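You operate a simulated robot arm through the tools that you are given. There is no shell and no other tool. Be economical: measure what you need, move in short steps, check, and stop when the job is done.

You run a simulated two-armed robot. Do the job below in one go: nothing can be reset, and whatever is moved stays where it is left.

Task
Stack the pale block labelled "pine" from the top of the parts table on top of the pale block labelled "birch". Take the wide roller and put it on the finishing bench top. Fetch the big weight and set it on the small white panel. Put the filter marked "F10" from the raised strip of the board table on the bench top in front of the lever press and the filter that says "F40" on the top of the grey chest. Put the glue bottle that says "wood glue" from the console end of the board table on the shelf of the packing bench and the glue bottle that says "GLUE D2" on top of the brown sanding block there. Take the dowel from the middle of the board table and put it on the silver loose gauge. Any order will do. Set down upright: wide roller, big weight, filter, glue bottle.

It is judged by the outcome, as a careful person would: the job done as asked, and still so three seconds after it is handed in. It fails if anything else is knocked over, pushed out of place, dropped, spilled or broken.

Robot
Two 6-joint arms with two-finger grippers on one trunk, on a base that drives. Base frame: it is fixed to the floor where the robot stands at the start and does not move with it; the origin is under the middle of the robot, x ahead of it, y to its left, z up; the surface under the hand at the start is at about z = 0.86. Lengths are in m, angles in degrees, forces in N, time in s.
The left shoulder is at the start at [0.07, 0.148, 1.382], the right one opposite. With the tool pointing down near the work surface each hand reaches from about 0.28 to 0.58 m from the robot's upright axis, wherever it stands, measured 20 degrees to its own side. Places, roughly: bench top in front of the lever press (30x15 cm) [4.4, -0.92, 0.8]; big weight (6x6x8 cm) [2.7, 1.4, 0.9]; dowel [3, 3, 1]; filter [2, 2, 1]; finishing bench top [2.4, 6.8, 0.9]; glue bottle [3, 2.5, 1]; loose gauge [3, 3.5, 1]; pale block [0.5, 0, 0.75]; sanding block (11x7x3 cm) [2.9, 2.4, 0.9]; shelf of the packing bench [-1.2, 2.4, 0.3]; small white panel (26x11x2 cm) [2.8, 1, 0.9]; top of the grey chest [-1.1, 4.8, 0.9]; wide roller (6x9x11 cm) [3, 1.9, 1]. Payload 2.69 kg a hand.
The TCP of each hand is the grasp point between the finger pads, 0.02 m short of the fingertips. In the tool frame z runs along the fingers and y along their closing line. The gripper opens to 0.1 m. The gripper's body begins 0.063 m behind the TCP.
Orientation is that of the tool frame in the base frame, as [roll, pitch, yaw] about the fixed x, y, z axes, in that order (R = Rz(yaw) Ry(pitch) Rx(roll)). With the fingers straight down and closing along the base's y, the tool's x points along the base's -x, its y along +y and its z along -z.

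Tools
- The arms move only by the tool apply_moves. It takes "left_motion", "right_motion" or both (then of equal length, played together; a hand with none holds still); each is one flat list of numbers, 7 for each row, row after row: the shift along the tool's x, y, z in m, then the turn, a rotation vector about the tool's x, y, z in degrees, then the opening, from 0 (shut) to 1 (fully open). In form: [tx, ty, tz, ax, ay, az, hand, tx, ty, tz, ax, ay, az, hand, ...]. A call has 1 to 8 rows; each row is the pose to reach, as a shift and turn from the pose commanded when the call began, along the tool's axes at that moment. A row lasts 0.2 s, in which the tool goes at most 0.05 m and 8.6 degrees; a call with a longer step from one row to the next is refused whole, and so is a gripper value outside its range. A pose out of reach is approached as far as the arm can. The call stops where the force on the tool passes 40 N (or 10 N more than at its start, if that is more) or the arm is blocked; 0.2 s more then pass. Each finger travels about 0.045 m/s and halts on what it meets, pressing with about 23 N; the grip force reading is that of the motor and also rises with nothing between the fingers. The clock runs only during rows and for 0.2 s after the last one: add rows that repeat a pose to give the fingers time. It gives the time, the measured TCP pose, the force on the tool (base axes), the opening and the grip force at its end, in the units of the frame above (readings bear some noise), with the torque about the TCP (base axes, N m) and any sound that the robot's microphone picked up, and new pictures: "views" is both (left out), scene, wrist or none (wrist: the cameras of the hands that moved).
- Cameras (640 x 400 px; columns grow to the right, rows downward): "scene" is now at [0.114, 0.0163, 1.5716]; the picture's right is [0.26, -0.96, 0.00], its down [-0.86, -0.24, -0.45] and it looks along [0.43, 0.12, -0.89] (base axes); focal length 284 px, centre (320, 200). "left" rides on the left gripper at [0.07, 0.019, -0.099] in its tool frame; the picture's right is [-0.26, 0.97, 0.00], its down [-0.75, -0.20, -0.63] and it looks along [-0.61, -0.16, 0.78] (tool axes); focal length 230 px, centre (320, 200). "right" rides on the right gripper at [0.07, -0.018, -0.099] in its tool frame; the picture's right is [0.26, 0.97, 0.00], its down [-0.75, 0.20, -0.63] and it looks along [-0.61, 0.16, 0.78] (tool axes); focal length 230 px, centre (320, 200). There is no depth. A picture from a camera that has moved, and an enlarged one, comes with that camera's place and axes in the base frame and with its lens.
- slide_trunk(by): slides the trunk up (or, below 0, down) by that many m; the arms and the scene camera ride with it, the base frame stays. It gives what a move gives, with no picture.
- roll_base(legs): drives the robot by 1 to 6 legs, each [ahead, turn to the left] in m and degrees, along the robot's own axes; the way and the turn of a leg run together, so that a leg with both is an arc; at most 1.5 m and 180 degrees a leg. The arms and the cameras ride along, it lands a little off, and it stops where it bumps. It gives what a move gives, and a new picture of the scene camera.
- turn_head(pan, tilt): turns the head with the scene camera to pan (to the left, within 86 degrees either way) and tilt (down, from -29 to 69), counted from straight ahead of the robot. It gives what a move gives, and a new picture of the scene camera.
- zoom(camera, box): a new picture of the part [left, top, right, bottom] of that camera's present view, enlarged. It takes no simulated time.
- finish_job(): hands the job in; it is judged then, once.

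Work in short steps. Places have to be worked out from the pictures, the camera data and where the tool is seen: move nearer, look again, correct. Check each grasp and each placing, and mend what went wrong. You have 483 turns and 360 pictures in all, those below and enlarged ones among them. Open the grippers and draw the arms clear of the work before you hand the job in, unless the task says otherwise; then end with one line.

The tools are called after "Emit:" as a command line: name --argument value ..., lists and objects as JSON in quotes. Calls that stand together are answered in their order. apply_moves: Moves the arms, as the interface text tells. Its arguments: {"type":"object","properties":{"left_motion":{"type":"array"},"right_motion":{"type":"array"},"views":{"type":"string","enum":["both","scene","wrist","none"]}},"required":[]} The other tools are called the same way: slide_trunk (by) slides the trunk up or down; roll_base (legs) drives the base; turn_head (pan, tilt) turns the head that bears the scene camera; zoom (camera, box) takes an enlarged picture of a part of a camera's view; finish_job () hands the job in.

At the start:

```text
clock: 0.0
left_position: [0.4167, 0.3242, 1.0]
left_tcp_rot: [180.0, 0.2, 180.0]
left_wrist_force: [1.0, -0.2, -0.1]
left_wrist_torque: [0.02, -0.01, 0.0]
left_gripper_width: 0.0997
left_grasp_force: 0.0
right_position: [0.5369, -0.0956, 1.0857]
right_tcp_rot: [-180.0, -0.1, 180.0]
right_wrist_force: [-0.2, -0.4, -1.2]
right_wrist_torque: [0.02, 0.0, 0.0]
right_gripper_width: 0.1001
right_grasp_force: 0.1
trunk travel left (down, up): [-0.94, 0.0]
robot x, y, heading: [0.0017, 0.0008, -0.1]
head pan, tilt: [15.3, 63.2]
```

scene: 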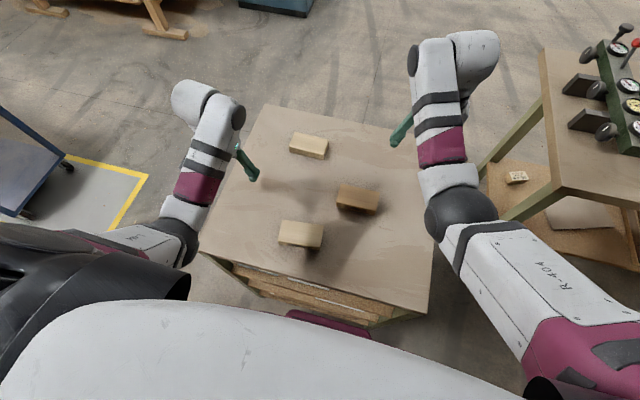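
right: 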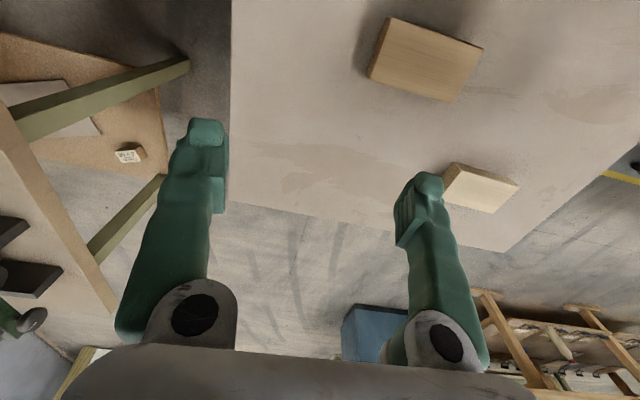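
left: 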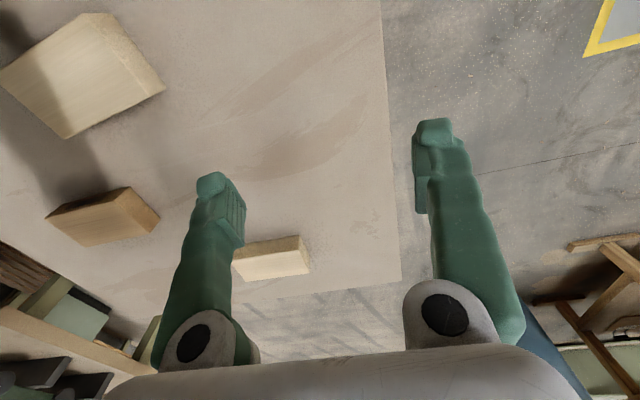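

The scene shows three pale blocks on the parts table; I zoom to read the labels.

Emit:
zoom --camera "scene" --box '[240, 110, 420, 270]'

Emit:
zoom --camera "left" --box '[0, 0, 340, 290]'

```text
2.50 times, centred on (330, 190) of scene
camera zoom: at [0.114, 0.0163, 1.5716], right [0.26, -0.96, 0.0], down [-0.86, -0.24, -0.45], along [0.43, 0.12, -0.89], focal length 710 px, centre (295, 225)
```

zoom: 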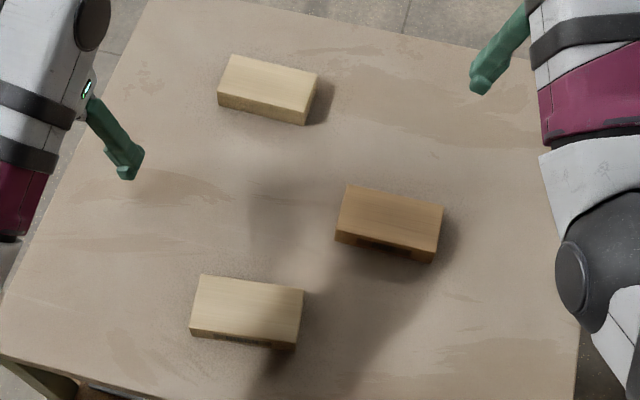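

```text
1.38 times, centred on (170, 145) of left
camera zoom: at [0.3472, 0.3429, 1.0985], right [0.26, 0.97, 0.0], down [0.75, -0.2, 0.63], along [0.61, -0.16, -0.78], focal length 317 px, centre (527, 276)
```

zoom: 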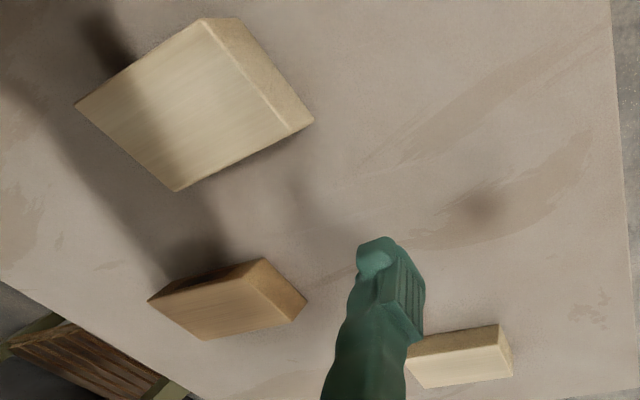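

No labels on the tops; I look closer at the sides.

Emit:
zoom --camera "scene" --box '[270, 210, 334, 250]'

Emit:
zoom --camera "scene" --box '[280, 125, 344, 165]'

Emit:
zoom --camera "scene" --box '[326, 175, 390, 215]'

Emit:
zoom --camera "right" --box '[350, 0, 540, 230]'

```text
10.00 times, centred on (302, 230) of scene
camera zoom: at [0.114, 0.0163, 1.5716], right [0.26, -0.96, 0.0], down [-0.86, -0.24, -0.45], along [0.43, 0.12, -0.89], focal length 2841 px, centre (500, -100)
```

zoom: 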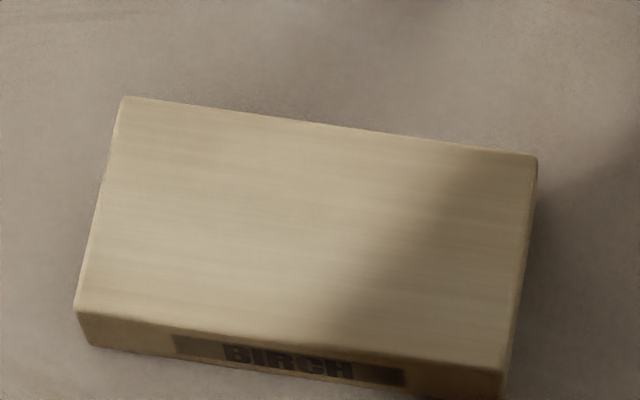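

```text
10.00 times, centred on (312, 145) of scene
camera zoom: at [0.114, 0.0163, 1.5716], right [0.26, -0.96, 0.0], down [-0.86, -0.24, -0.45], along [0.43, 0.12, -0.89], focal length 2841 px, centre (400, 750)
```

zoom: 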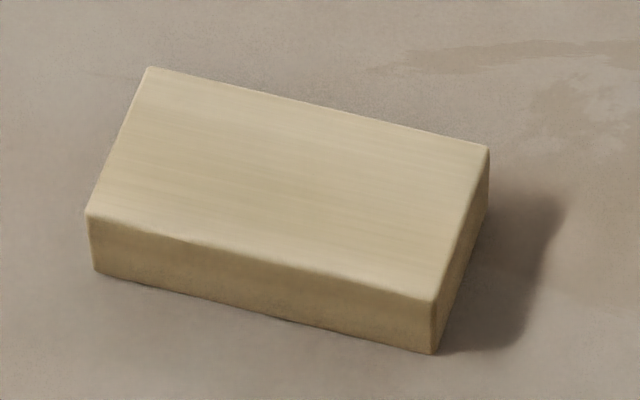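

```text
10.00 times, centred on (358, 195) of scene
camera zoom: at [0.114, 0.0163, 1.5716], right [0.26, -0.96, 0.0], down [-0.86, -0.24, -0.45], along [0.43, 0.12, -0.89], focal length 2841 px, centre (-60, 250)
```

zoom: 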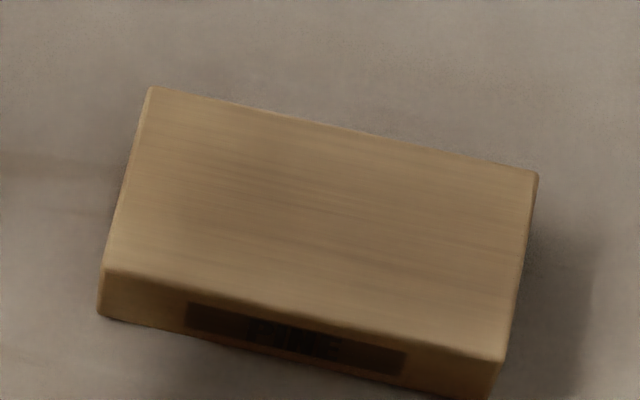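

```text
1.74 times, centred on (445, 115) of right
camera zoom: at [0.4665, -0.1144, 1.1832], right [-0.26, 0.97, 0.0], down [0.75, 0.2, 0.63], along [0.61, 0.16, -0.78], focal length 400 px, centre (103, 348)
```

zoom: 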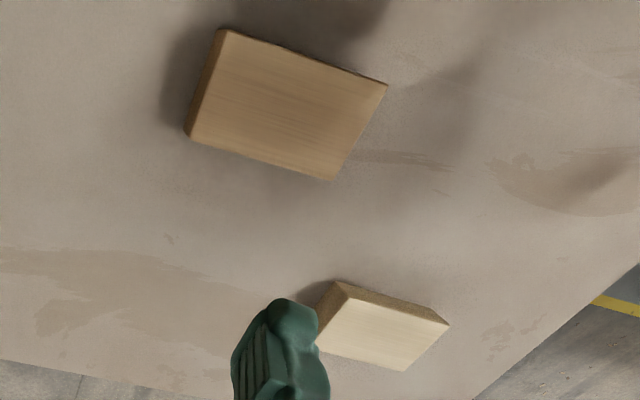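

The near block is BIRCH. I zoom further on the brownish block's label.

Emit:
zoom --camera "scene" --box '[340, 202, 372, 222]'

Emit:
turn_head --pan 0 --tilt 20

```text
16.00 times, centred on (356, 212) of scene
camera zoom: at [0.114, 0.0163, 1.5716], right [0.26, -0.96, 0.0], down [-0.86, -0.24, -0.45], along [0.43, 0.12, -0.89], focal length 4546 px, centre (-256, 8)
```

zoom: 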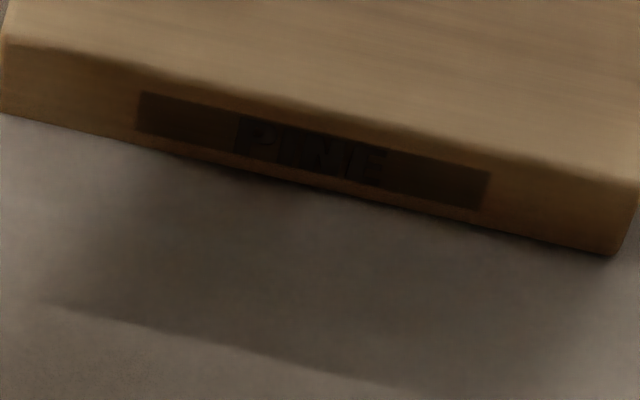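

```text
clock: 1.1
left_position: [0.418, 0.3224, 0.9987]
left_tcp_rot: [180.0, 0.0, 180.0]
left_wrist_force: [-0.6, 0.0, -0.7]
left_wrist_torque: [0.02, -0.03, 0.0]
left_gripper_width: 0.0997
left_grasp_force: 0.1
right_position: [0.5354, -0.0958, 1.0858]
right_tcp_rot: [179.9, 0.0, 179.9]
right_wrist_force: [-0.2, 0.3, 0.5]
right_wrist_torque: [0.04, 0.0, -0.02]
right_gripper_width: 0.1002
right_grasp_force: 0.2
trunk travel left (down, up): [-0.94, 0.0]
robot x, y, heading: [-0.0002, -0.0007, 0.0]
head pan, tilt: [0.0, 20.0]
camera scene: at [0.1465, -0.0004, 1.6333], right [0.0, -1.0, 0.0], down [-0.34, 0.0, -0.94], along [0.94, 0.0, -0.34], focal length 284 px, centre (320, 200)
```

scene: 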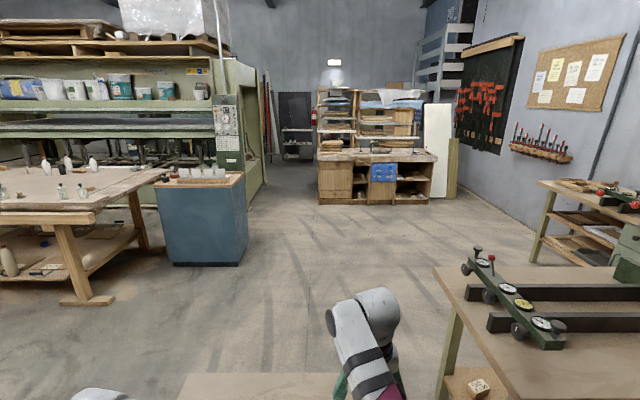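

PINE is the middle block (about x 0.475, y 0.01, top z≈0.90), with its long side along y. I swing the left hand over it and turn it so the fingers close along x.

Emit:
apply_moves --left_motion '[0, -0.035, 0, 0, 0, 8.5, 1, -0.01, -0.07, -0.01, 0, 0, 17, 1, -0.02, -0.105, -0.02, 0, 0, 25.5, 1, -0.03, -0.14, -0.02, 0, 0, 34, 1, -0.04, -0.175, -0.02, 0, 0, 42.5, 1, -0.05, -0.21, -0.02, 0, 0, 51, 1, -0.057, -0.245, -0.02, 0, 0, 59.5, 1, -0.057, -0.28, -0.02, 0, 0, 68, 1]' --right_motion '[0, -0.03, -0.01, 0, 0, 0, 1, 0.01, -0.06, -0.01, 0, 0, 0, 1, 0.02, -0.09, -0.02, 0, 0, 0, 1, 0.03, -0.12, -0.02, 0, 0, 0, 1, 0.04, -0.15, -0.02, 0, 0, 0, 1, 0.05, -0.18, -0.02, 0, 0, 0, 1, 0.06, -0.21, -0.02, 0, 0, 0, 1, 0.07, -0.24, -0.02, 0, 0, 0, 1]' --views "none"

Emit:
turn_head --pan 0 --tilt 60

```text
clock: 3.0
left_position: [0.494, 0.117, 1.0144]
left_tcp_rot: [176.0, -5.4, 116.9]
left_wrist_force: [-0.3, 0.2, 0.4]
left_wrist_torque: [0.0, 0.02, -0.01]
left_gripper_width: 0.0998
left_grasp_force: 0.0
left hand out of reach, approached as far as the arm can: row 1, 2, 3, 4
right_position: [0.4922, -0.3639, 1.0636]
right_tcp_rot: [179.8, -0.1, 179.9]
right_wrist_force: [-1.1, 0.5, 0.0]
right_wrist_torque: [0.01, -0.03, 0.02]
right_gripper_width: 0.1001
right_grasp_force: 0.1
right hand out of reach, approached as far as the arm can: row 1, 2, 3, 4, 5, 6, 7, 8
trunk travel left (down, up): [-0.94, 0.0]
robot x, y, heading: [0.0006, 0.0005, 0.0]
head pan, tilt: [0.0, 20.0]
stopped in row 8 (left hand): the arm was blocked; the commanded pose is now the measured one
```

```text
clock: 4.1
left_position: [0.493, 0.1184, 1.0132]
left_tcp_rot: [176.2, -5.3, 116.9]
left_wrist_force: [-0.5, 0.6, -0.2]
left_wrist_torque: [0.0, 0.01, 0.01]
left_gripper_width: 0.1
left_grasp_force: 0.1
right_position: [0.4956, -0.3618, 1.0621]
right_tcp_rot: [180.0, 0.0, 180.0]
right_wrist_force: [-0.2, 0.1, 0.4]
right_wrist_torque: [-0.02, 0.05, -0.03]
right_gripper_width: 0.1002
right_grasp_force: 0.0
trunk travel left (down, up): [-0.94, 0.0]
robot x, y, heading: [0.0018, 0.0005, 0.1]
head pan, tilt: [0.0, 60.0]
camera scene: at [0.1202, -0.0012, 1.5753], right [0.0, -1.0, 0.0], down [-0.87, 0.0, -0.5], along [0.5, 0.0, -0.87], focal length 284 px, centre (320, 200)
```

scene: 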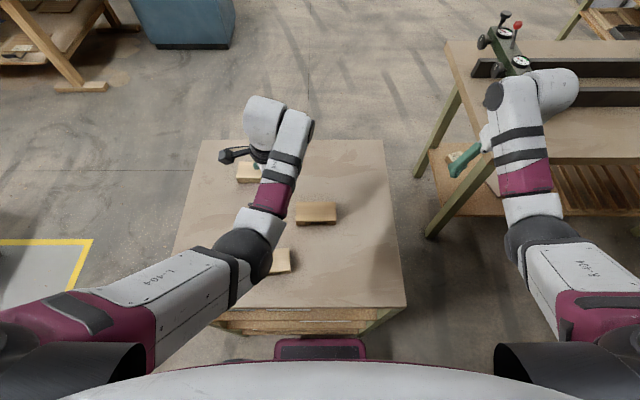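

The left arm got blocked at yaw 117°, probably by a joint limit. I test the arm's freedom with a small turn further.

Emit:
apply_moves --left_motion '[0, 0, 0, 0, 0, 4, 1, 0, 0, 0, 0, 0, 8, 1, 0, 0, 0, 0, 0, 16, 1]' --views "wrist"

```text
clock: 4.9
left_position: [0.4925, 0.1186, 1.0131]
left_tcp_rot: [177.7, -6.2, 100.6]
left_wrist_force: [-0.7, -0.7, -0.4]
left_wrist_torque: [-0.02, 0.02, -0.01]
left_gripper_width: 0.1
left_grasp_force: 0.1
right_position: [0.4936, -0.3607, 1.0626]
right_tcp_rot: [-179.9, -0.1, -179.9]
right_wrist_force: [-0.2, -0.4, -1.0]
right_wrist_torque: [-0.03, -0.02, 0.03]
right_gripper_width: 0.0998
right_grasp_force: 0.1
trunk travel left (down, up): [-0.94, 0.0]
robot x, y, heading: [0.0012, 0.0026, -0.4]
head pan, tilt: [0.0, 60.0]
camera left: at [0.4966, 0.1805, 1.12], right [1.0, -0.08, 0.01], down [-0.07, -0.84, 0.54], along [-0.03, -0.54, -0.84], focal length 230 px, centre (320, 200)
```

left: 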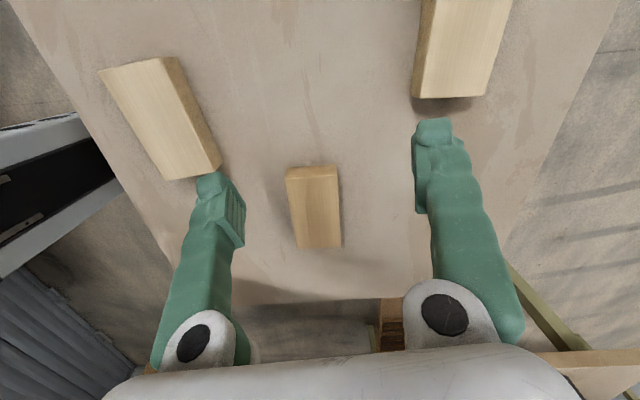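

Rotation works; the pine block sits near (0.478, 0.015). I level the tool and move above it.

Emit:
apply_moves --left_motion '[-0.026, -0.009, 0.01, 0.6, -1.6, 2.2, 1, -0.052, -0.0175, 0.02, 1.2, -3.1, 4.3, 1, -0.078, -0.026, 0.03, 1.8, -4.6, 6.5, 1, -0.1043, -0.035, 0.0405, 2.3, -6.2, 8.6, 1, -0.1043, -0.035, 0.0405, 2.3, -6.2, 8.6, 1]' --views "wrist"

```text
clock: 6.3
left_position: [0.5021, 0.0901, 0.9559]
left_tcp_rot: [178.7, -5.3, 96.7]
left_wrist_force: [-0.1, 0.0, -0.2]
left_wrist_torque: [-0.02, -0.01, 0.01]
left_gripper_width: 0.0999
left_grasp_force: 0.1
right_position: [0.4945, -0.361, 1.0626]
right_tcp_rot: [-180.0, 0.0, 179.9]
right_wrist_force: [0.2, -0.6, 0.3]
right_wrist_torque: [0.0, -0.04, -0.01]
right_gripper_width: 0.1
right_grasp_force: 0.1
trunk travel left (down, up): [-0.94, 0.0]
robot x, y, heading: [-0.0025, -0.0008, 0.1]
head pan, tilt: [0.0, 60.0]
stopped in row 5 (left hand): the arm was blocked; the commanded pose is now the measured one
camera left: at [0.512, 0.152, 1.0616], right [0.99, -0.14, 0.0], down [-0.12, -0.82, 0.55], along [-0.08, -0.55, -0.83], focal length 230 px, centre (320, 200)
```

left: 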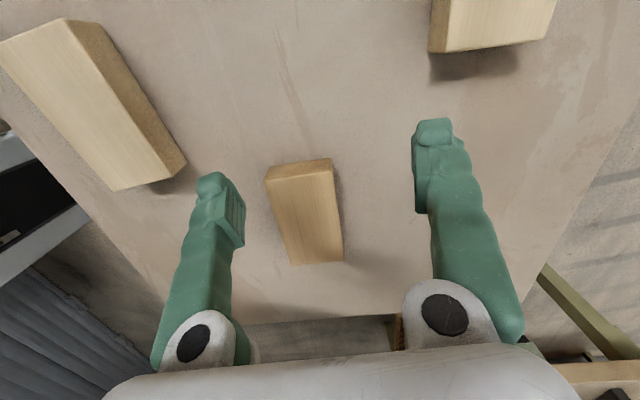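

The left arm can't get that far across, so I turn the base right so the block lies to the left hand's own side.

Emit:
roll_base --legs '[[0, -18]]'

```text
clock: 7.8
left_position: [0.5068, -0.0259, 0.9517]
left_tcp_rot: [178.7, -6.3, 82.2]
left_wrist_force: [-0.6, 0.1, -0.7]
left_wrist_torque: [-0.06, 0.03, 0.02]
left_gripper_width: 0.0999
left_grasp_force: 0.0
right_position: [0.3656, -0.4758, 1.062]
right_tcp_rot: [-180.0, 0.0, 164.0]
right_wrist_force: [0.5, 0.5, -0.6]
right_wrist_torque: [-0.03, 0.01, -0.03]
right_gripper_width: 0.1
right_grasp_force: 0.1
trunk travel left (down, up): [-0.94, 0.0]
robot x, y, heading: [-0.0141, 0.0031, -11.5]
head pan, tilt: [0.0, 60.0]
stopped in leg 1: the robot was blocked; the commanded pose is now the measured one
camera scene: at [0.1083, -0.0157, 1.575], right [-0.2, -0.98, 0.0], down [-0.85, 0.17, -0.5], along [0.49, -0.1, -0.87], focal length 284 px, centre (320, 200)
```

scene: 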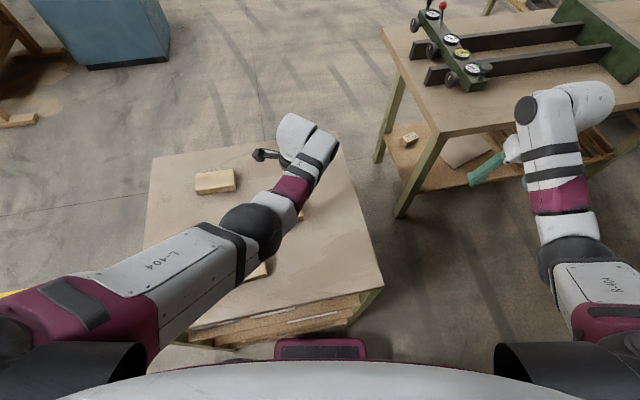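

The base bumped at about −12°, but the block should now be within reach. I move the left hand level over the block and look.

Emit:
apply_moves --left_motion '[0.013, -0.011, -0.009, 0.4, -2.1, -3.3, 1, 0.027, -0.023, -0.018, 0.9, -4.2, -6.6, 1, 0.04, -0.034, -0.027, 1.3, -6.3, -9.8, 1, 0.04, -0.034, -0.027, 1.3, -6.3, -9.8, 1]' --views "wrist"

```text
clock: 8.8
left_position: [0.4855, 0.0207, 0.9895]
left_tcp_rot: [177.7, -0.9, 92.3]
left_wrist_force: [0.6, -0.3, -0.4]
left_wrist_torque: [-0.02, -0.04, -0.01]
left_gripper_width: 0.0999
left_grasp_force: 0.1
right_position: [0.3633, -0.4803, 1.0619]
right_tcp_rot: [179.8, -0.1, 163.9]
right_wrist_force: [-1.4, -0.5, 0.0]
right_wrist_torque: [0.01, -0.02, 0.02]
right_gripper_width: 0.0997
right_grasp_force: 0.1
trunk travel left (down, up): [-0.94, 0.0]
robot x, y, heading: [-0.016, 0.0002, -11.4]
head pan, tilt: [0.0, 60.0]
camera left: at [0.4975, 0.0896, 1.0913], right [0.97, -0.22, 0.04], down [-0.2, -0.77, 0.61], along [-0.11, -0.6, -0.79], focal length 230 px, centre (320, 200)
```

left: 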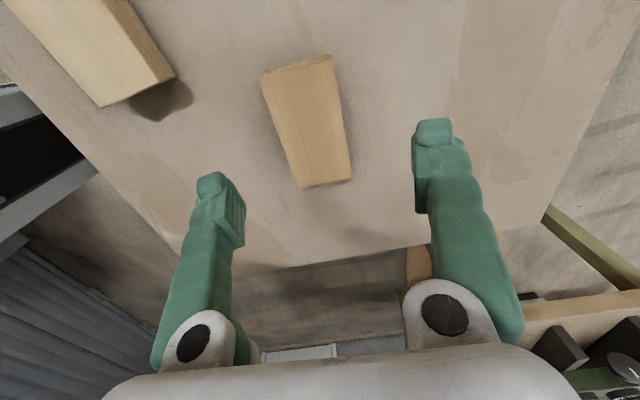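

The block centre works out at (0.481, 0.014), aligned with y. I descend, levelling the tool.

Emit:
apply_moves --left_motion '[-0.003, -0.003, 0.03, 1.2, -0.9, 1.2, 1, -0.006, -0.006, 0.06, 2.3, -0.9, 2.3, 1, -0.0075, -0.008, 0.085, 2.3, -0.9, 2.3, 1, -0.0075, -0.008, 0.1, 2.3, -0.9, 2.3, 1, -0.0075, -0.008, 0.1, 2.3, -0.9, 2.3, 1]' --views "wrist"

```text
clock: 10.0
left_position: [0.4671, 0.0013, 0.8828]
left_tcp_rot: [-178.4, 1.0, 89.5]
left_wrist_force: [-0.1, -0.3, 1.1]
left_wrist_torque: [0.01, 0.04, 0.03]
left_gripper_width: 0.1001
left_grasp_force: 0.0
right_position: [0.3628, -0.4793, 1.0626]
right_tcp_rot: [179.8, 0.1, 163.8]
right_wrist_force: [-0.2, -0.4, 0.5]
right_wrist_torque: [0.02, 0.0, -0.03]
right_gripper_width: 0.1002
right_grasp_force: 0.2
trunk travel left (down, up): [-0.94, 0.0]
robot x, y, heading: [-0.0149, 0.0029, -11.4]
head pan, tilt: [0.0, 60.0]
camera left: at [0.4889, 0.0744, 0.9799], right [0.96, -0.27, -0.02], down [-0.19, -0.74, 0.65], along [-0.19, -0.62, -0.76], focal length 230 px, centre (320, 200)
```

left: 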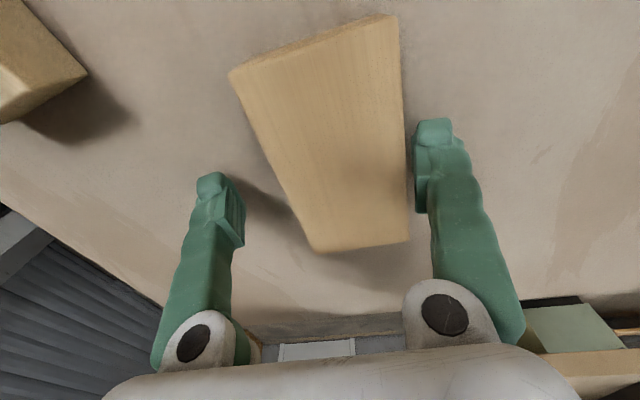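

The fingers straddle the block with no contact. I shift slightly to centre and then close.

Emit:
apply_moves --left_motion '[0.008, 0.011, -0.004, -1.6, 1.0, 0, 1, 0.008, 0.011, -0.004, -1.6, 1, 0, 1, 0.008, 0.011, -0.004, -1.6, 1, 0, 0.7, 0.008, 0.011, -0.004, -1.6, 1, 0, 0.3, 0.008, 0.011, -0.004, -1.6, 1, 0, 0.3, 0.008, 0.011, -0.004, -1.6, 1, 0, 0.3, 0.008, 0.011, -0.004, -1.6, 1, 0, 0.3]' --views "wrist"

```text
clock: 11.6
left_position: [0.4788, 0.011, 0.8864]
left_tcp_rot: [180.0, 0.0, 89.5]
left_wrist_force: [0.0, -0.5, 0.3]
left_wrist_torque: [-0.01, 0.02, 0.04]
left_gripper_width: 0.0589
left_grasp_force: 22.9
right_position: [0.3628, -0.4795, 1.0626]
right_tcp_rot: [179.8, 0.1, 164.0]
right_wrist_force: [0.3, 0.0, 0.5]
right_wrist_torque: [-0.03, 0.03, 0.01]
right_gripper_width: 0.0999
right_grasp_force: 0.0
trunk travel left (down, up): [-0.94, 0.0]
robot x, y, heading: [-0.0106, 0.0015, -11.6]
head pan, tilt: [0.0, 60.0]
camera left: at [0.4975, 0.0805, 0.986], right [0.96, -0.27, 0.0], down [-0.21, -0.75, 0.63], along [-0.17, -0.61, -0.78], focal length 230 px, centre (320, 200)
```

left: 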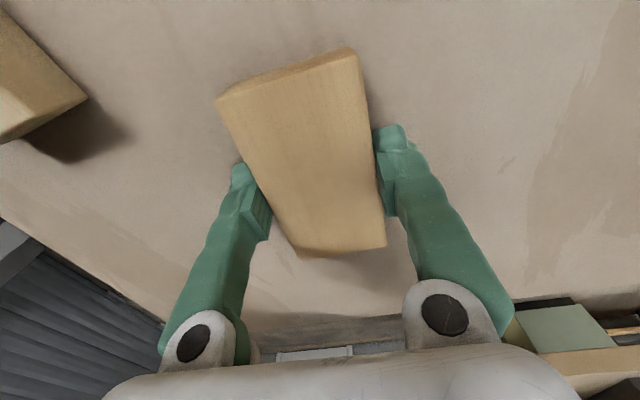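

Grip holds at 0.059. I lift 0.08 m and look at the birch block with the scene camera.

Emit:
apply_moves --left_motion '[0, 0, -0.03, 0, 0, 0, 0.3, 0, 0, -0.06, 0, 0, 0, 0.3, 0, 0, -0.09, 0, 0, 0, 0.3, 0, 0, -0.09, 0, 0, 0, 0.3]' --views "both"

```text
clock: 12.6
left_position: [0.4812, 0.0141, 0.9759]
left_tcp_rot: [179.8, -0.5, 89.7]
left_wrist_force: [0.4, -0.4, -1.4]
left_wrist_torque: [0.0, 0.0, -0.03]
left_gripper_width: 0.0592
left_grasp_force: 22.7
right_position: [0.3634, -0.48, 1.0627]
right_tcp_rot: [179.8, 0.1, 163.9]
right_wrist_force: [-0.1, 0.5, -0.1]
right_wrist_torque: [0.02, 0.0, -0.02]
right_gripper_width: 0.0999
right_grasp_force: 0.0
trunk travel left (down, up): [-0.94, 0.0]
robot x, y, heading: [-0.0142, 0.0017, -11.3]
head pan, tilt: [0.0, 60.0]
camera scene: at [0.1048, -0.0217, 1.5752], right [-0.2, -0.98, 0.0], down [-0.85, 0.17, -0.5], along [0.49, -0.1, -0.87], focal length 284 px, centre (320, 200)
camera left: at [0.5003, 0.0846, 1.0762], right [0.97, -0.26, 0.0], down [-0.2, -0.76, 0.62], along [-0.16, -0.6, -0.78], focal length 230 px, centre (320, 200)
```

scene: 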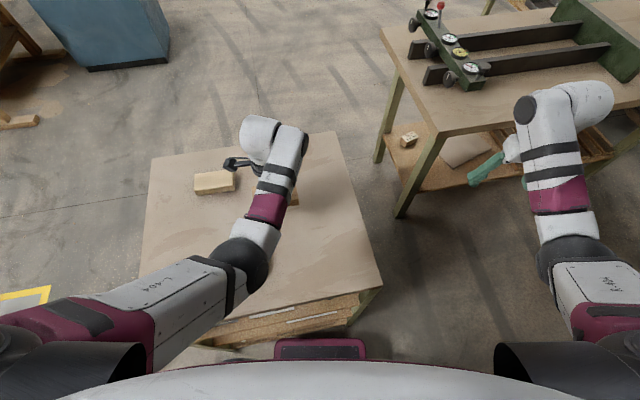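
left: 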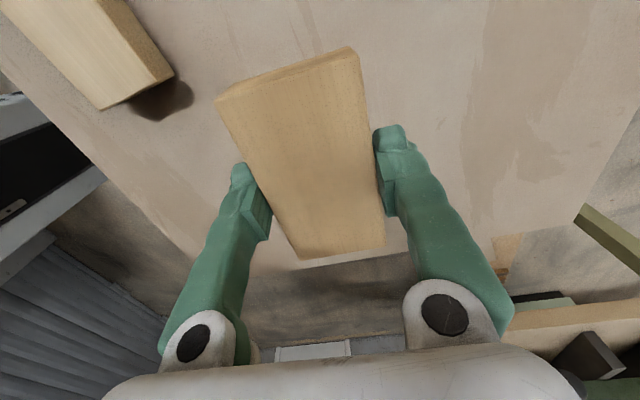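

Pine is held. From the first picture, birch's top is centred near (0.341, 0.128), turned about 6.5°. I move there at a safe height.

Emit:
apply_moves --left_motion '[0.023, -0.028, 0, 0, 0, -1.4, 0.3, 0.046, -0.056, 0, 0, 0, -2.8, 0.3, 0.068, -0.084, 0, 0, 0, -4.2, 0.3, 0.091, -0.112, 0, 0, 0, -5.6, 0.3, 0.114, -0.14, 0, 0.2, -0.5, -6.8, 0.3, 0.114, -0.14, 0, 0.2, -0.5, -6.8, 0.3, 0.114, -0.14, 0, 0.2, -0.5, -6.8, 0.3]' --views "both"

```text
clock: 13.4
left_position: [0.4218, 0.1372, 0.9819]
left_tcp_rot: [176.5, -7.1, 95.5]
left_wrist_force: [1.2, -0.2, -1.0]
left_wrist_torque: [-0.02, -0.01, 0.0]
left_gripper_width: 0.0591
left_grasp_force: 22.9
right_position: [0.3635, -0.4786, 1.0621]
right_tcp_rot: [179.7, 0.1, 164.0]
right_wrist_force: [-0.5, -0.7, 0.4]
right_wrist_torque: [0.04, 0.01, 0.01]
right_gripper_width: 0.1002
right_grasp_force: 0.1
trunk travel left (down, up): [-0.94, 0.0]
robot x, y, heading: [-0.019, 0.0013, -11.4]
head pan, tilt: [0.0, 60.0]
stopped in row 3 (left hand): the arm was blocked; the commanded pose is now the measured one
camera scene: at [0.1026, -0.0207, 1.5754], right [-0.2, -0.98, 0.0], down [-0.85, 0.17, -0.5], along [0.49, -0.1, -0.87], focal length 284 px, centre (320, 200)
camera left: at [0.4298, 0.1948, 1.0903], right [0.99, -0.17, 0.03], down [-0.16, -0.84, 0.52], along [-0.07, -0.51, -0.86], focal length 230 px, centre (320, 200)
```

scene: 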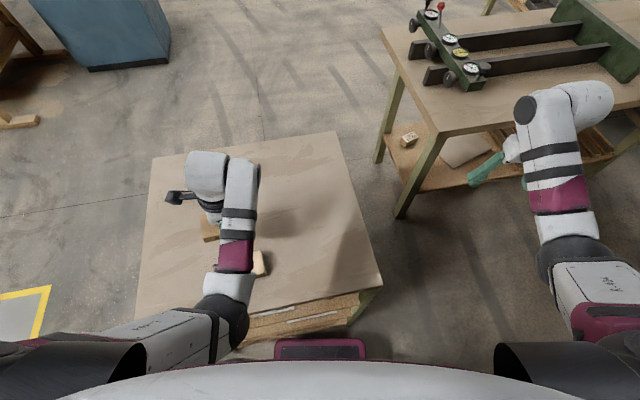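
left: 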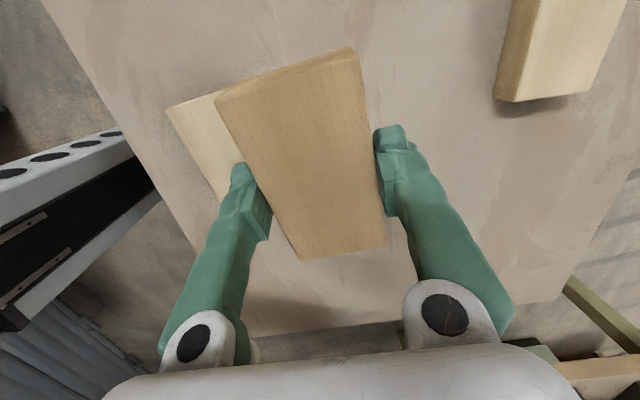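

It seems the arm trips when the wrist must move fast. I go on in smaller steps, first levelling.

Emit:
apply_moves --left_motion '[0, -0.002, 0, 0.9, -1.8, -0.2, 0.3, 0, -0.01, 0.002, 1.8, -3.6, -0.5, 0.3, -0.001, -0.022, 0.004, 2.7, -5.4, -0.7, 0.3, -0.002, -0.034, 0.006, 3.5, -7.1, -1, 0.3, -0.0025, -0.046, 0.007, 3.5, -7.1, -1, 0.3, -0.003, -0.058, 0.008, 3.5, -7.1, -1, 0.3, -0.0033, -0.07, 0.009, 3.5, -7.1, -1, 0.3, -0.0033, -0.0823, 0.0117, 3.5, -7.1, -1, 0.3]' --views "wrist"

```text
clock: 15.4
left_position: [0.3586, 0.1707, 0.9678]
left_tcp_rot: [177.5, -5.8, 96.4]
left_wrist_force: [0.0, 0.2, -0.6]
left_wrist_torque: [0.0, -0.04, 0.0]
left_gripper_width: 0.0589
left_grasp_force: 22.8
right_position: [0.3625, -0.4797, 1.0623]
right_tcp_rot: [179.7, -0.2, 164.0]
right_wrist_force: [-0.3, 0.5, 0.9]
right_wrist_torque: [-0.03, 0.02, -0.01]
right_gripper_width: 0.0999
right_grasp_force: 0.1
trunk travel left (down, up): [-0.94, 0.0]
robot x, y, heading: [-0.0134, 0.0048, -11.5]
head pan, tilt: [0.0, 60.0]
stopped in row 8 (left hand): the arm was blocked; the commanded pose is now the measured one
camera left: at [0.3659, 0.2311, 1.0747], right [0.99, -0.15, 0.02], down [-0.14, -0.83, 0.54], along [-0.07, -0.54, -0.84], focal length 230 px, centre (320, 200)
```

left: 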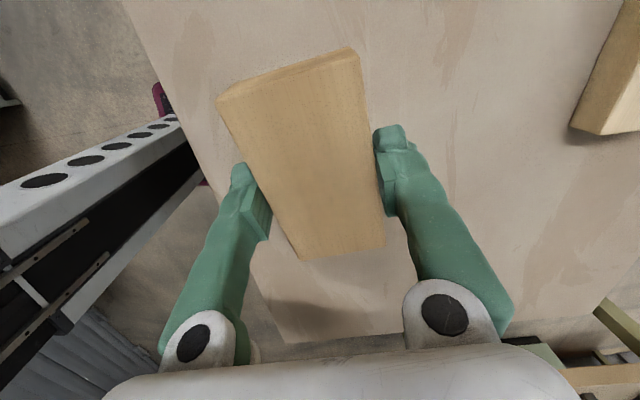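

The arm hits a limit folding in this close. I back the base off so birch is farther from the robot, and straighten the heading.

Emit:
roll_base --legs '[[-0.13, 0], [0, 9]]'

```text
clock: 17.3
left_position: [0.2007, 0.2464, 0.9683]
left_tcp_rot: [177.4, -5.9, 105.1]
left_wrist_force: [0.2, -0.4, -0.9]
left_wrist_torque: [0.03, 0.01, 0.01]
left_gripper_width: 0.0589
left_grasp_force: 23.1
right_position: [0.3062, -0.3922, 1.0611]
right_tcp_rot: [179.7, -0.1, 172.7]
right_wrist_force: [0.0, 0.4, 0.3]
right_wrist_torque: [0.01, 0.01, -0.04]
right_gripper_width: 0.1002
right_grasp_force: 0.1
trunk travel left (down, up): [-0.94, 0.0]
robot x, y, heading: [-0.1421, 0.0276, -3.1]
head pan, tilt: [0.0, 60.0]
camera scene: at [-0.0201, 0.0182, 1.5751], right [-0.05, -1.0, 0.0], down [-0.87, 0.04, -0.5], along [0.5, -0.02, -0.87], focal length 284 px, centre (320, 200)
```

scene: 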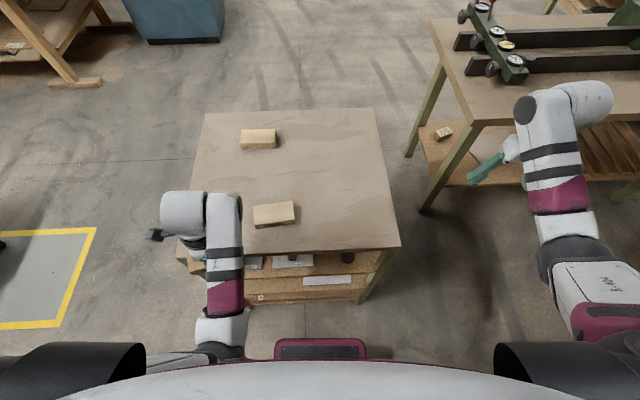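

Birch is in clear view; I zoom in to measure it.

Emit:
zoom --camera "scene" --box '[242, 194, 306, 234]'

```text
10.00 times, centred on (274, 214) of scene
camera zoom: at [-0.0201, 0.0182, 1.5751], right [-0.05, -1.0, 0.0], down [-0.87, 0.04, -0.5], along [0.5, -0.02, -0.87], focal length 2841 px, centre (780, 60)
```

zoom: 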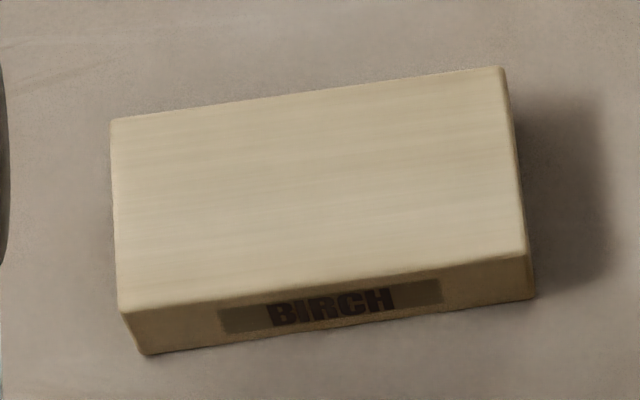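

Birch centre is (0.340, 0.126), yaw ≈ 96°. I move the pine block over it in small steps.

Emit:
apply_moves --left_motion '[-0.01, 0.024, 0, 0.4, -1, 2, 0.3, -0.02, 0.05, -0.001, 0.9, -2, 4, 0.3, -0.035, 0.075, -0.002, 1.3, -3, 6, 0.3, -0.055, 0.0936, -0.003, 1.8, -4, 8, 0.3, -0.08, 0.1036, -0.005, 2.6, -5.9, 9.1, 0.3, -0.105, 0.1036, -0.006, 2.6, -5.9, 9.1, 0.3, -0.13, 0.1036, -0.007, 2.6, -5.9, 9.1, 0.3, -0.152, 0.1036, -0.0081, 2.6, -5.9, 9.1, 0.3]' --views "wrist"

```text
clock: 19.1
left_position: [0.3411, 0.1289, 0.965]
left_tcp_rot: [-179.4, -0.1, 96.0]
left_wrist_force: [-0.2, -0.2, -1.6]
left_wrist_torque: [0.0, 0.03, -0.02]
left_gripper_width: 0.059
left_grasp_force: 22.7
right_position: [0.3057, -0.3905, 1.0627]
right_tcp_rot: [179.8, -0.1, 172.8]
right_wrist_force: [1.1, 0.3, 0.0]
right_wrist_torque: [0.0, 0.0, 0.03]
right_gripper_width: 0.1001
right_grasp_force: 0.1
trunk travel left (down, up): [-0.94, 0.0]
robot x, y, heading: [-0.1412, 0.0267, -2.7]
head pan, tilt: [0.0, 60.0]
camera left: at [0.3539, 0.2002, 1.0644], right [0.99, -0.16, -0.01], down [-0.12, -0.77, 0.63], along [-0.11, -0.62, -0.78], focal length 230 px, centre (320, 200)
```

left: 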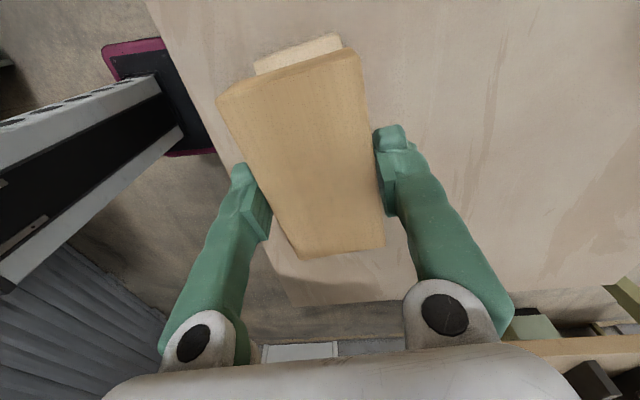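

Nicely above birch. I descend to just above the expected contact height (about 0.925).

Emit:
apply_moves --left_motion '[0, -0.001, 0.015, -0.6, 0, 0, 0.3, 0, -0.002, 0.028, -0.6, 0, 0, 0.3, 0, -0.002, 0.034, -0.6, 0, 0, 0.3, 0, -0.002, 0.038, -0.6, 0, 0, 0.3, 0, -0.002, 0.038, -0.6, 0, 0, 0.3]' --views "scene"

```text
clock: 20.3
left_position: [0.3393, 0.1291, 0.929]
left_tcp_rot: [179.8, 0.0, 95.8]
left_wrist_force: [0.7, -0.6, -0.8]
left_wrist_torque: [0.01, -0.03, 0.04]
left_gripper_width: 0.0591
left_grasp_force: 23.1
right_position: [0.3062, -0.3908, 1.0619]
right_tcp_rot: [179.8, 0.0, 172.8]
right_wrist_force: [-0.5, 0.1, 0.1]
right_wrist_torque: [0.0, 0.01, -0.02]
right_gripper_width: 0.1002
right_grasp_force: 0.0
trunk travel left (down, up): [-0.94, 0.0]
robot x, y, heading: [-0.1426, 0.0323, -2.8]
head pan, tilt: [0.0, 60.0]
camera scene: at [-0.0204, 0.022, 1.5752], right [-0.05, -1.0, 0.0], down [-0.87, 0.04, -0.5], along [0.5, -0.02, -0.87], focal length 284 px, centre (320, 200)
```

scene: 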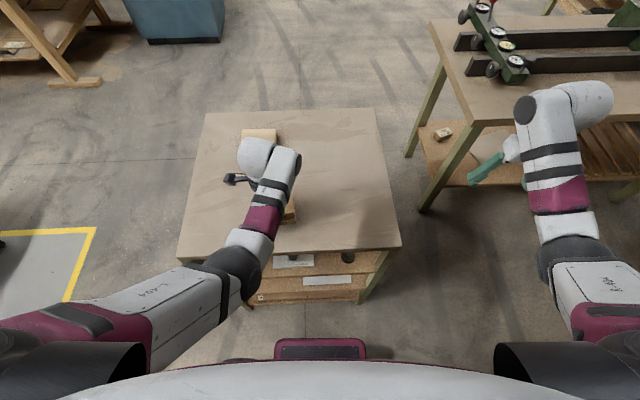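

No contact yet; I lower a further 4 mm.

Emit:
apply_moves --left_motion '[0, 0, 0.002, 0, 0, 0, 0.3, 0, 0, 0.004, 0, 0, 0, 0.3, 0, 0, 0.004, 0, 0, 0, 0.3]' --views "none"

```text
clock: 21.1
left_position: [0.3393, 0.1289, 0.924]
left_tcp_rot: [179.8, -0.1, 96.0]
left_wrist_force: [0.6, 0.6, -1.4]
left_wrist_torque: [0.0, -0.02, 0.0]
left_gripper_width: 0.0589
left_grasp_force: 23.3
right_position: [0.3059, -0.3891, 1.0618]
right_tcp_rot: [179.7, -0.1, 172.8]
right_wrist_force: [-0.2, 0.3, 0.4]
right_wrist_torque: [-0.03, 0.01, -0.01]
right_gripper_width: 0.1
right_grasp_force: 0.0
trunk travel left (down, up): [-0.94, 0.0]
robot x, y, heading: [-0.1393, 0.0297, -2.5]
head pan, tilt: [0.0, 60.0]
```

Still free; another 4 mm down.

Emit:
apply_moves --left_motion '[0, 0, 0.002, 0, 0, 0, 0.3, 0, 0, 0.004, 0, 0, 0, 0.3, 0, 0, 0.004, 0, 0, 0, 0.3]' --views "wrist"

```text
clock: 21.9
left_position: [0.3386, 0.129, 0.9202]
left_tcp_rot: [179.8, 0.0, 95.9]
left_wrist_force: [-0.1, -0.3, -0.2]
left_wrist_torque: [0.0, -0.02, 0.02]
left_gripper_width: 0.0592
left_grasp_force: 22.7
right_position: [0.305, -0.3907, 1.0631]
right_tcp_rot: [179.9, 0.1, 172.9]
right_wrist_force: [1.1, -0.2, -0.2]
right_wrist_torque: [0.01, -0.02, -0.02]
right_gripper_width: 0.1
right_grasp_force: 0.1
trunk travel left (down, up): [-0.94, 0.0]
robot x, y, heading: [-0.1393, 0.0277, -2.3]
head pan, tilt: [0.0, 60.0]
camera left: at [0.3498, 0.2013, 1.0196], right [0.99, -0.16, 0.0], down [-0.12, -0.77, 0.63], along [-0.1, -0.62, -0.78], focal length 230 px, centre (320, 200)
```

left: 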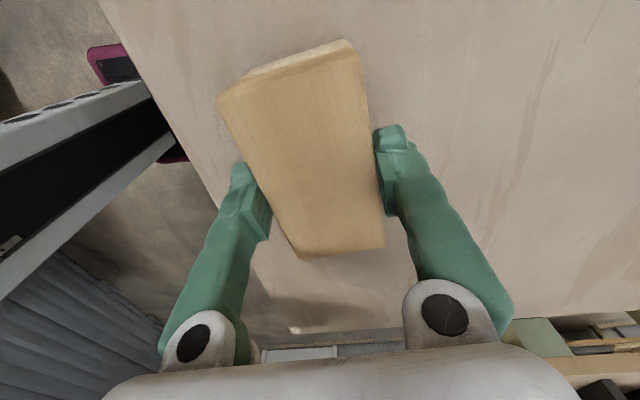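

Alignment over birch looks right. Down another few mm.

Emit:
apply_moves --left_motion '[0, 0, 0.002, 0, 0, 0, 0.3, 0, 0, 0.004, 0, 0, 0, 0.3, 0, 0, 0.004, 0, 0, 0, 0.3]' --views "none"

Emit:
apply_moves --left_motion '[0, 0, 0.001, 0, 0, 0, 0.3, 0, 0, 0.002, 0, 0, 0, 0.3, 0, 0, 0.002, 0, 0, 0, 0.3]' --views "none"

```text
clock: 22.7
left_position: [0.3386, 0.1291, 0.9174]
left_tcp_rot: [179.7, 0.0, 95.9]
left_wrist_force: [0.4, 0.4, 6.0]
left_wrist_torque: [0.04, 0.19, -0.01]
left_gripper_width: 0.0591
left_grasp_force: 23.0
right_position: [0.3048, -0.3904, 1.0622]
right_tcp_rot: [179.8, 0.2, 172.8]
right_wrist_force: [0.2, 0.0, 0.3]
right_wrist_torque: [-0.01, -0.02, 0.03]
right_gripper_width: 0.1001
right_grasp_force: 0.1
trunk travel left (down, up): [-0.94, 0.0]
robot x, y, heading: [-0.1443, 0.0279, -2.7]
head pan, tilt: [0.0, 60.0]
```

```text
clock: 23.5
left_position: [0.3371, 0.129, 0.9161]
left_tcp_rot: [179.6, 0.0, 95.9]
left_wrist_force: [3.4, 1.5, 19.4]
left_wrist_torque: [0.0, 0.05, 0.01]
left_gripper_width: 0.0588
left_grasp_force: 23.6
right_position: [0.3031, -0.3898, 1.0629]
right_tcp_rot: [179.8, 0.2, 172.9]
right_wrist_force: [-0.3, 0.0, 0.0]
right_wrist_torque: [-0.01, 0.0, 0.03]
right_gripper_width: 0.1002
right_grasp_force: 0.0
trunk travel left (down, up): [-0.94, 0.0]
robot x, y, heading: [-0.1435, 0.0293, -2.9]
head pan, tilt: [0.0, 60.0]
```

Contact made. I open the gripper and rise straight up.

Emit:
apply_moves --left_motion '[0, 0, -0.001, 0, 0, 0, 0.6, 0, 0, -0.001, 0, 0, 0, 0.9, 0, 0, -0.001, 0, 0, 0, 0.9, 0, 0, -0.001, 0, 0, 0, 0.9, 0, 0, -0.03, 0, 0, 0, 0.9, 0, 0, -0.06, 0, 0, 0, 0.9, 0, 0, -0.09, 0, 0, 0, 0.9, 0, 0, -0.12, 0, 0, 0, 0.9]' --views "both"

```text
clock: 25.3
left_position: [0.3365, 0.127, 1.0325]
left_tcp_rot: [179.9, 0.0, 95.9]
left_wrist_force: [0.4, -0.1, -0.3]
left_wrist_torque: [0.0, -0.02, -0.02]
left_gripper_width: 0.0898
left_grasp_force: 0.0
right_position: [0.3048, -0.3892, 1.0623]
right_tcp_rot: [179.9, 0.1, 172.8]
right_wrist_force: [0.8, 1.0, -0.2]
right_wrist_torque: [0.03, -0.04, 0.0]
right_gripper_width: 0.1003
right_grasp_force: 0.1
trunk travel left (down, up): [-0.94, 0.0]
robot x, y, heading: [-0.1404, 0.0263, -2.6]
head pan, tilt: [0.0, 60.0]
camera scene: at [-0.021, 0.0216, 1.5752], right [-0.05, -1.0, 0.0], down [-0.87, 0.04, -0.5], along [0.5, -0.02, -0.87], focal length 284 px, centre (320, 200)
camera left: at [0.3487, 0.1998, 1.1329], right [0.99, -0.16, 0.0], down [-0.12, -0.77, 0.63], along [-0.1, -0.62, -0.78], focal length 230 px, centre (320, 200)
```

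scene: 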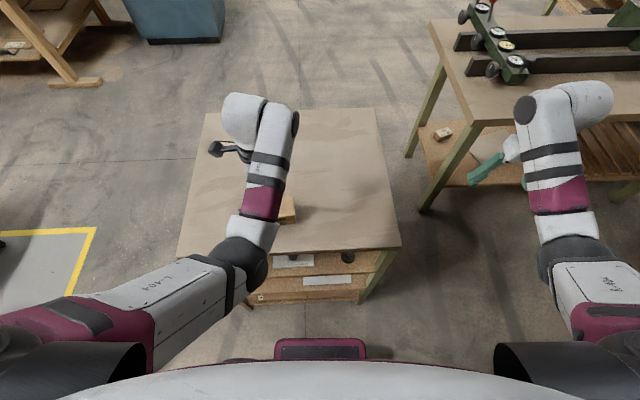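
left: 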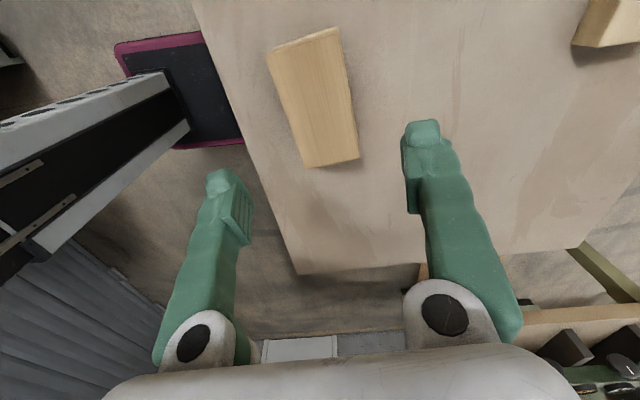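

Pine is on birch. Now I look toward the board table on the left.

Emit:
turn_head --pan 45 --tilt 12

```text
clock: 26.5
left_position: [0.3371, 0.1283, 1.0331]
left_tcp_rot: [179.8, 0.0, 95.9]
left_wrist_force: [-0.1, 0.2, -0.3]
left_wrist_torque: [-0.01, -0.02, -0.01]
left_gripper_width: 0.0902
left_grasp_force: 0.1
right_position: [0.3043, -0.3895, 1.0627]
right_tcp_rot: [179.8, 0.1, 172.8]
right_wrist_force: [1.2, 0.4, 0.2]
right_wrist_torque: [0.0, 0.0, -0.01]
right_gripper_width: 0.1002
right_grasp_force: 0.1
trunk travel left (down, up): [-0.94, 0.0]
robot x, y, heading: [-0.1456, 0.0294, -2.9]
head pan, tilt: [45.0, 12.0]
camera scene: at [-0.0183, 0.0879, 1.6463], right [0.67, -0.74, 0.0], down [-0.15, -0.14, -0.98], along [0.72, 0.66, -0.21], focal length 284 px, centre (320, 200)
```

scene: 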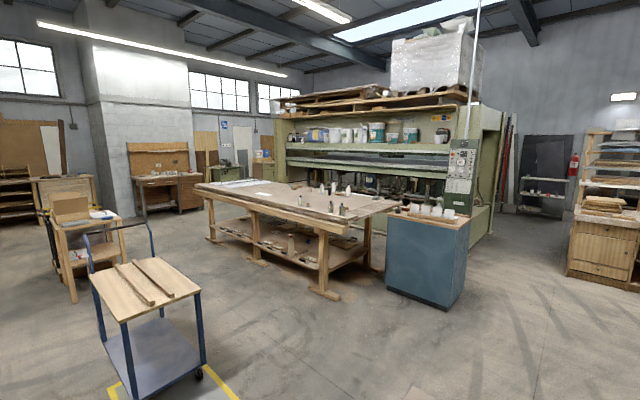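

The board table lies at x≈1.9–3, y≈1.5–4.5, and the blue cabinet with the weight/panel at x≈2.6, y≈0.9–1.5. I drive round the parts table between it and the cart.

Emit:
roll_base --legs '[[-0.12, 0], [0, 93], [0.88, 0], [0, -90], [1.3, 0]]'

Emit:
turn_head --pan 20 --tilt 25

```text
clock: 46.0
left_position: [1.5187, 1.0436, 1.0331]
left_tcp_rot: [179.8, 0.1, 98.7]
left_wrist_force: [-0.1, -0.4, 0.7]
left_wrist_torque: [0.0, -0.01, 0.01]
left_gripper_width: 0.0899
left_grasp_force: 0.1
right_position: [1.5138, 0.5242, 1.063]
right_tcp_rot: [179.7, 0.2, 175.6]
right_wrist_force: [-0.6, 0.2, 0.9]
right_wrist_torque: [-0.04, -0.01, 0.01]
right_gripper_width: 0.1002
right_grasp_force: 0.1
trunk travel left (down, up): [-0.94, 0.0]
robot x, y, heading: [1.0489, 0.9209, -0.0]
head pan, tilt: [45.0, 12.0]
camera scene: at [1.1654, 0.9856, 1.6465], right [0.71, -0.71, 0.0], down [-0.15, -0.15, -0.98], along [0.69, 0.69, -0.21], focal length 284 px, centre (320, 200)
```

scene: 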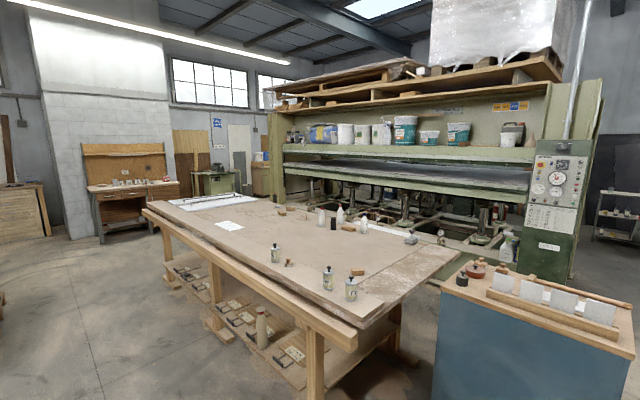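

```text
clock: 46.9
left_position: [1.5206, 1.0439, 1.0332]
left_tcp_rot: [179.8, 0.0, 98.8]
left_wrist_force: [0.2, 0.7, 0.1]
left_wrist_torque: [-0.03, 0.0, 0.01]
left_gripper_width: 0.0899
left_grasp_force: 0.1
right_position: [1.5127, 0.525, 1.0626]
right_tcp_rot: [179.8, 0.0, 175.6]
right_wrist_force: [-0.3, -0.6, 0.0]
right_wrist_torque: [-0.03, 0.02, -0.02]
right_gripper_width: 0.1003
right_grasp_force: 0.0
trunk travel left (down, up): [-0.94, 0.0]
robot x, y, heading: [1.0497, 0.9198, 0.2]
head pan, tilt: [20.0, 25.0]
camera scene: at [1.1874, 0.9513, 1.6253], right [0.34, -0.94, 0.0], down [-0.4, -0.15, -0.91], along [0.85, 0.31, -0.42], focal length 284 px, centre (320, 200)
```

scene: 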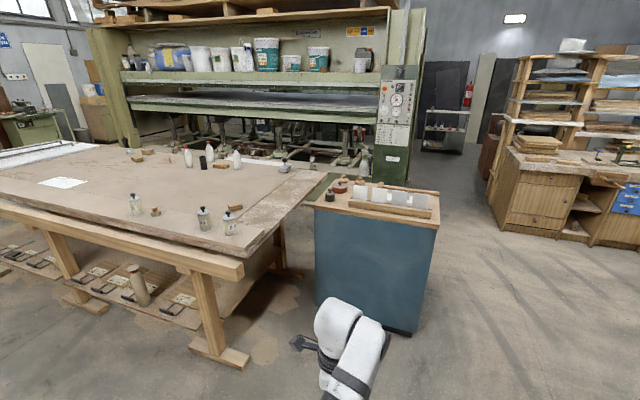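

Much closer. I zoom on the cabinet top and on the table items.

Emit:
zoom --camera "scene" --box '[300, 165, 450, 255]'

Emit:
zoom --camera "scene" --box '[90, 130, 330, 260]'

```text
4.27 times, centred on (375, 210) of scene
camera zoom: at [1.1874, 0.9513, 1.6253], right [0.34, -0.94, 0.0], down [-0.4, -0.15, -0.91], along [0.85, 0.31, -0.42], focal length 1212 px, centre (85, 157)
```

zoom: 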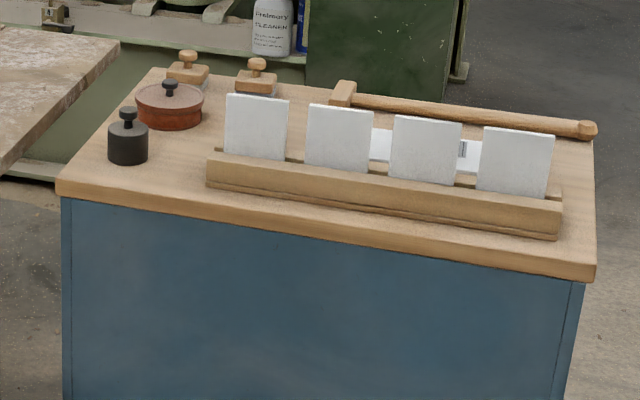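

```text
2.67 times, centred on (210, 195) of scene
camera zoom: at [1.1874, 0.9513, 1.6253], right [0.34, -0.94, 0.0], down [-0.4, -0.15, -0.91], along [0.85, 0.31, -0.42], focal length 758 px, centre (613, 213)
```

zoom: 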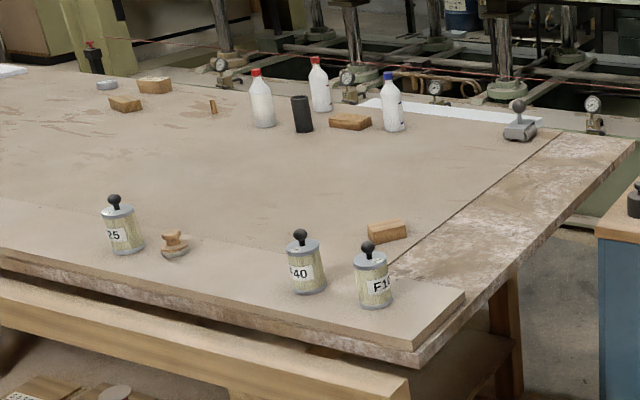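

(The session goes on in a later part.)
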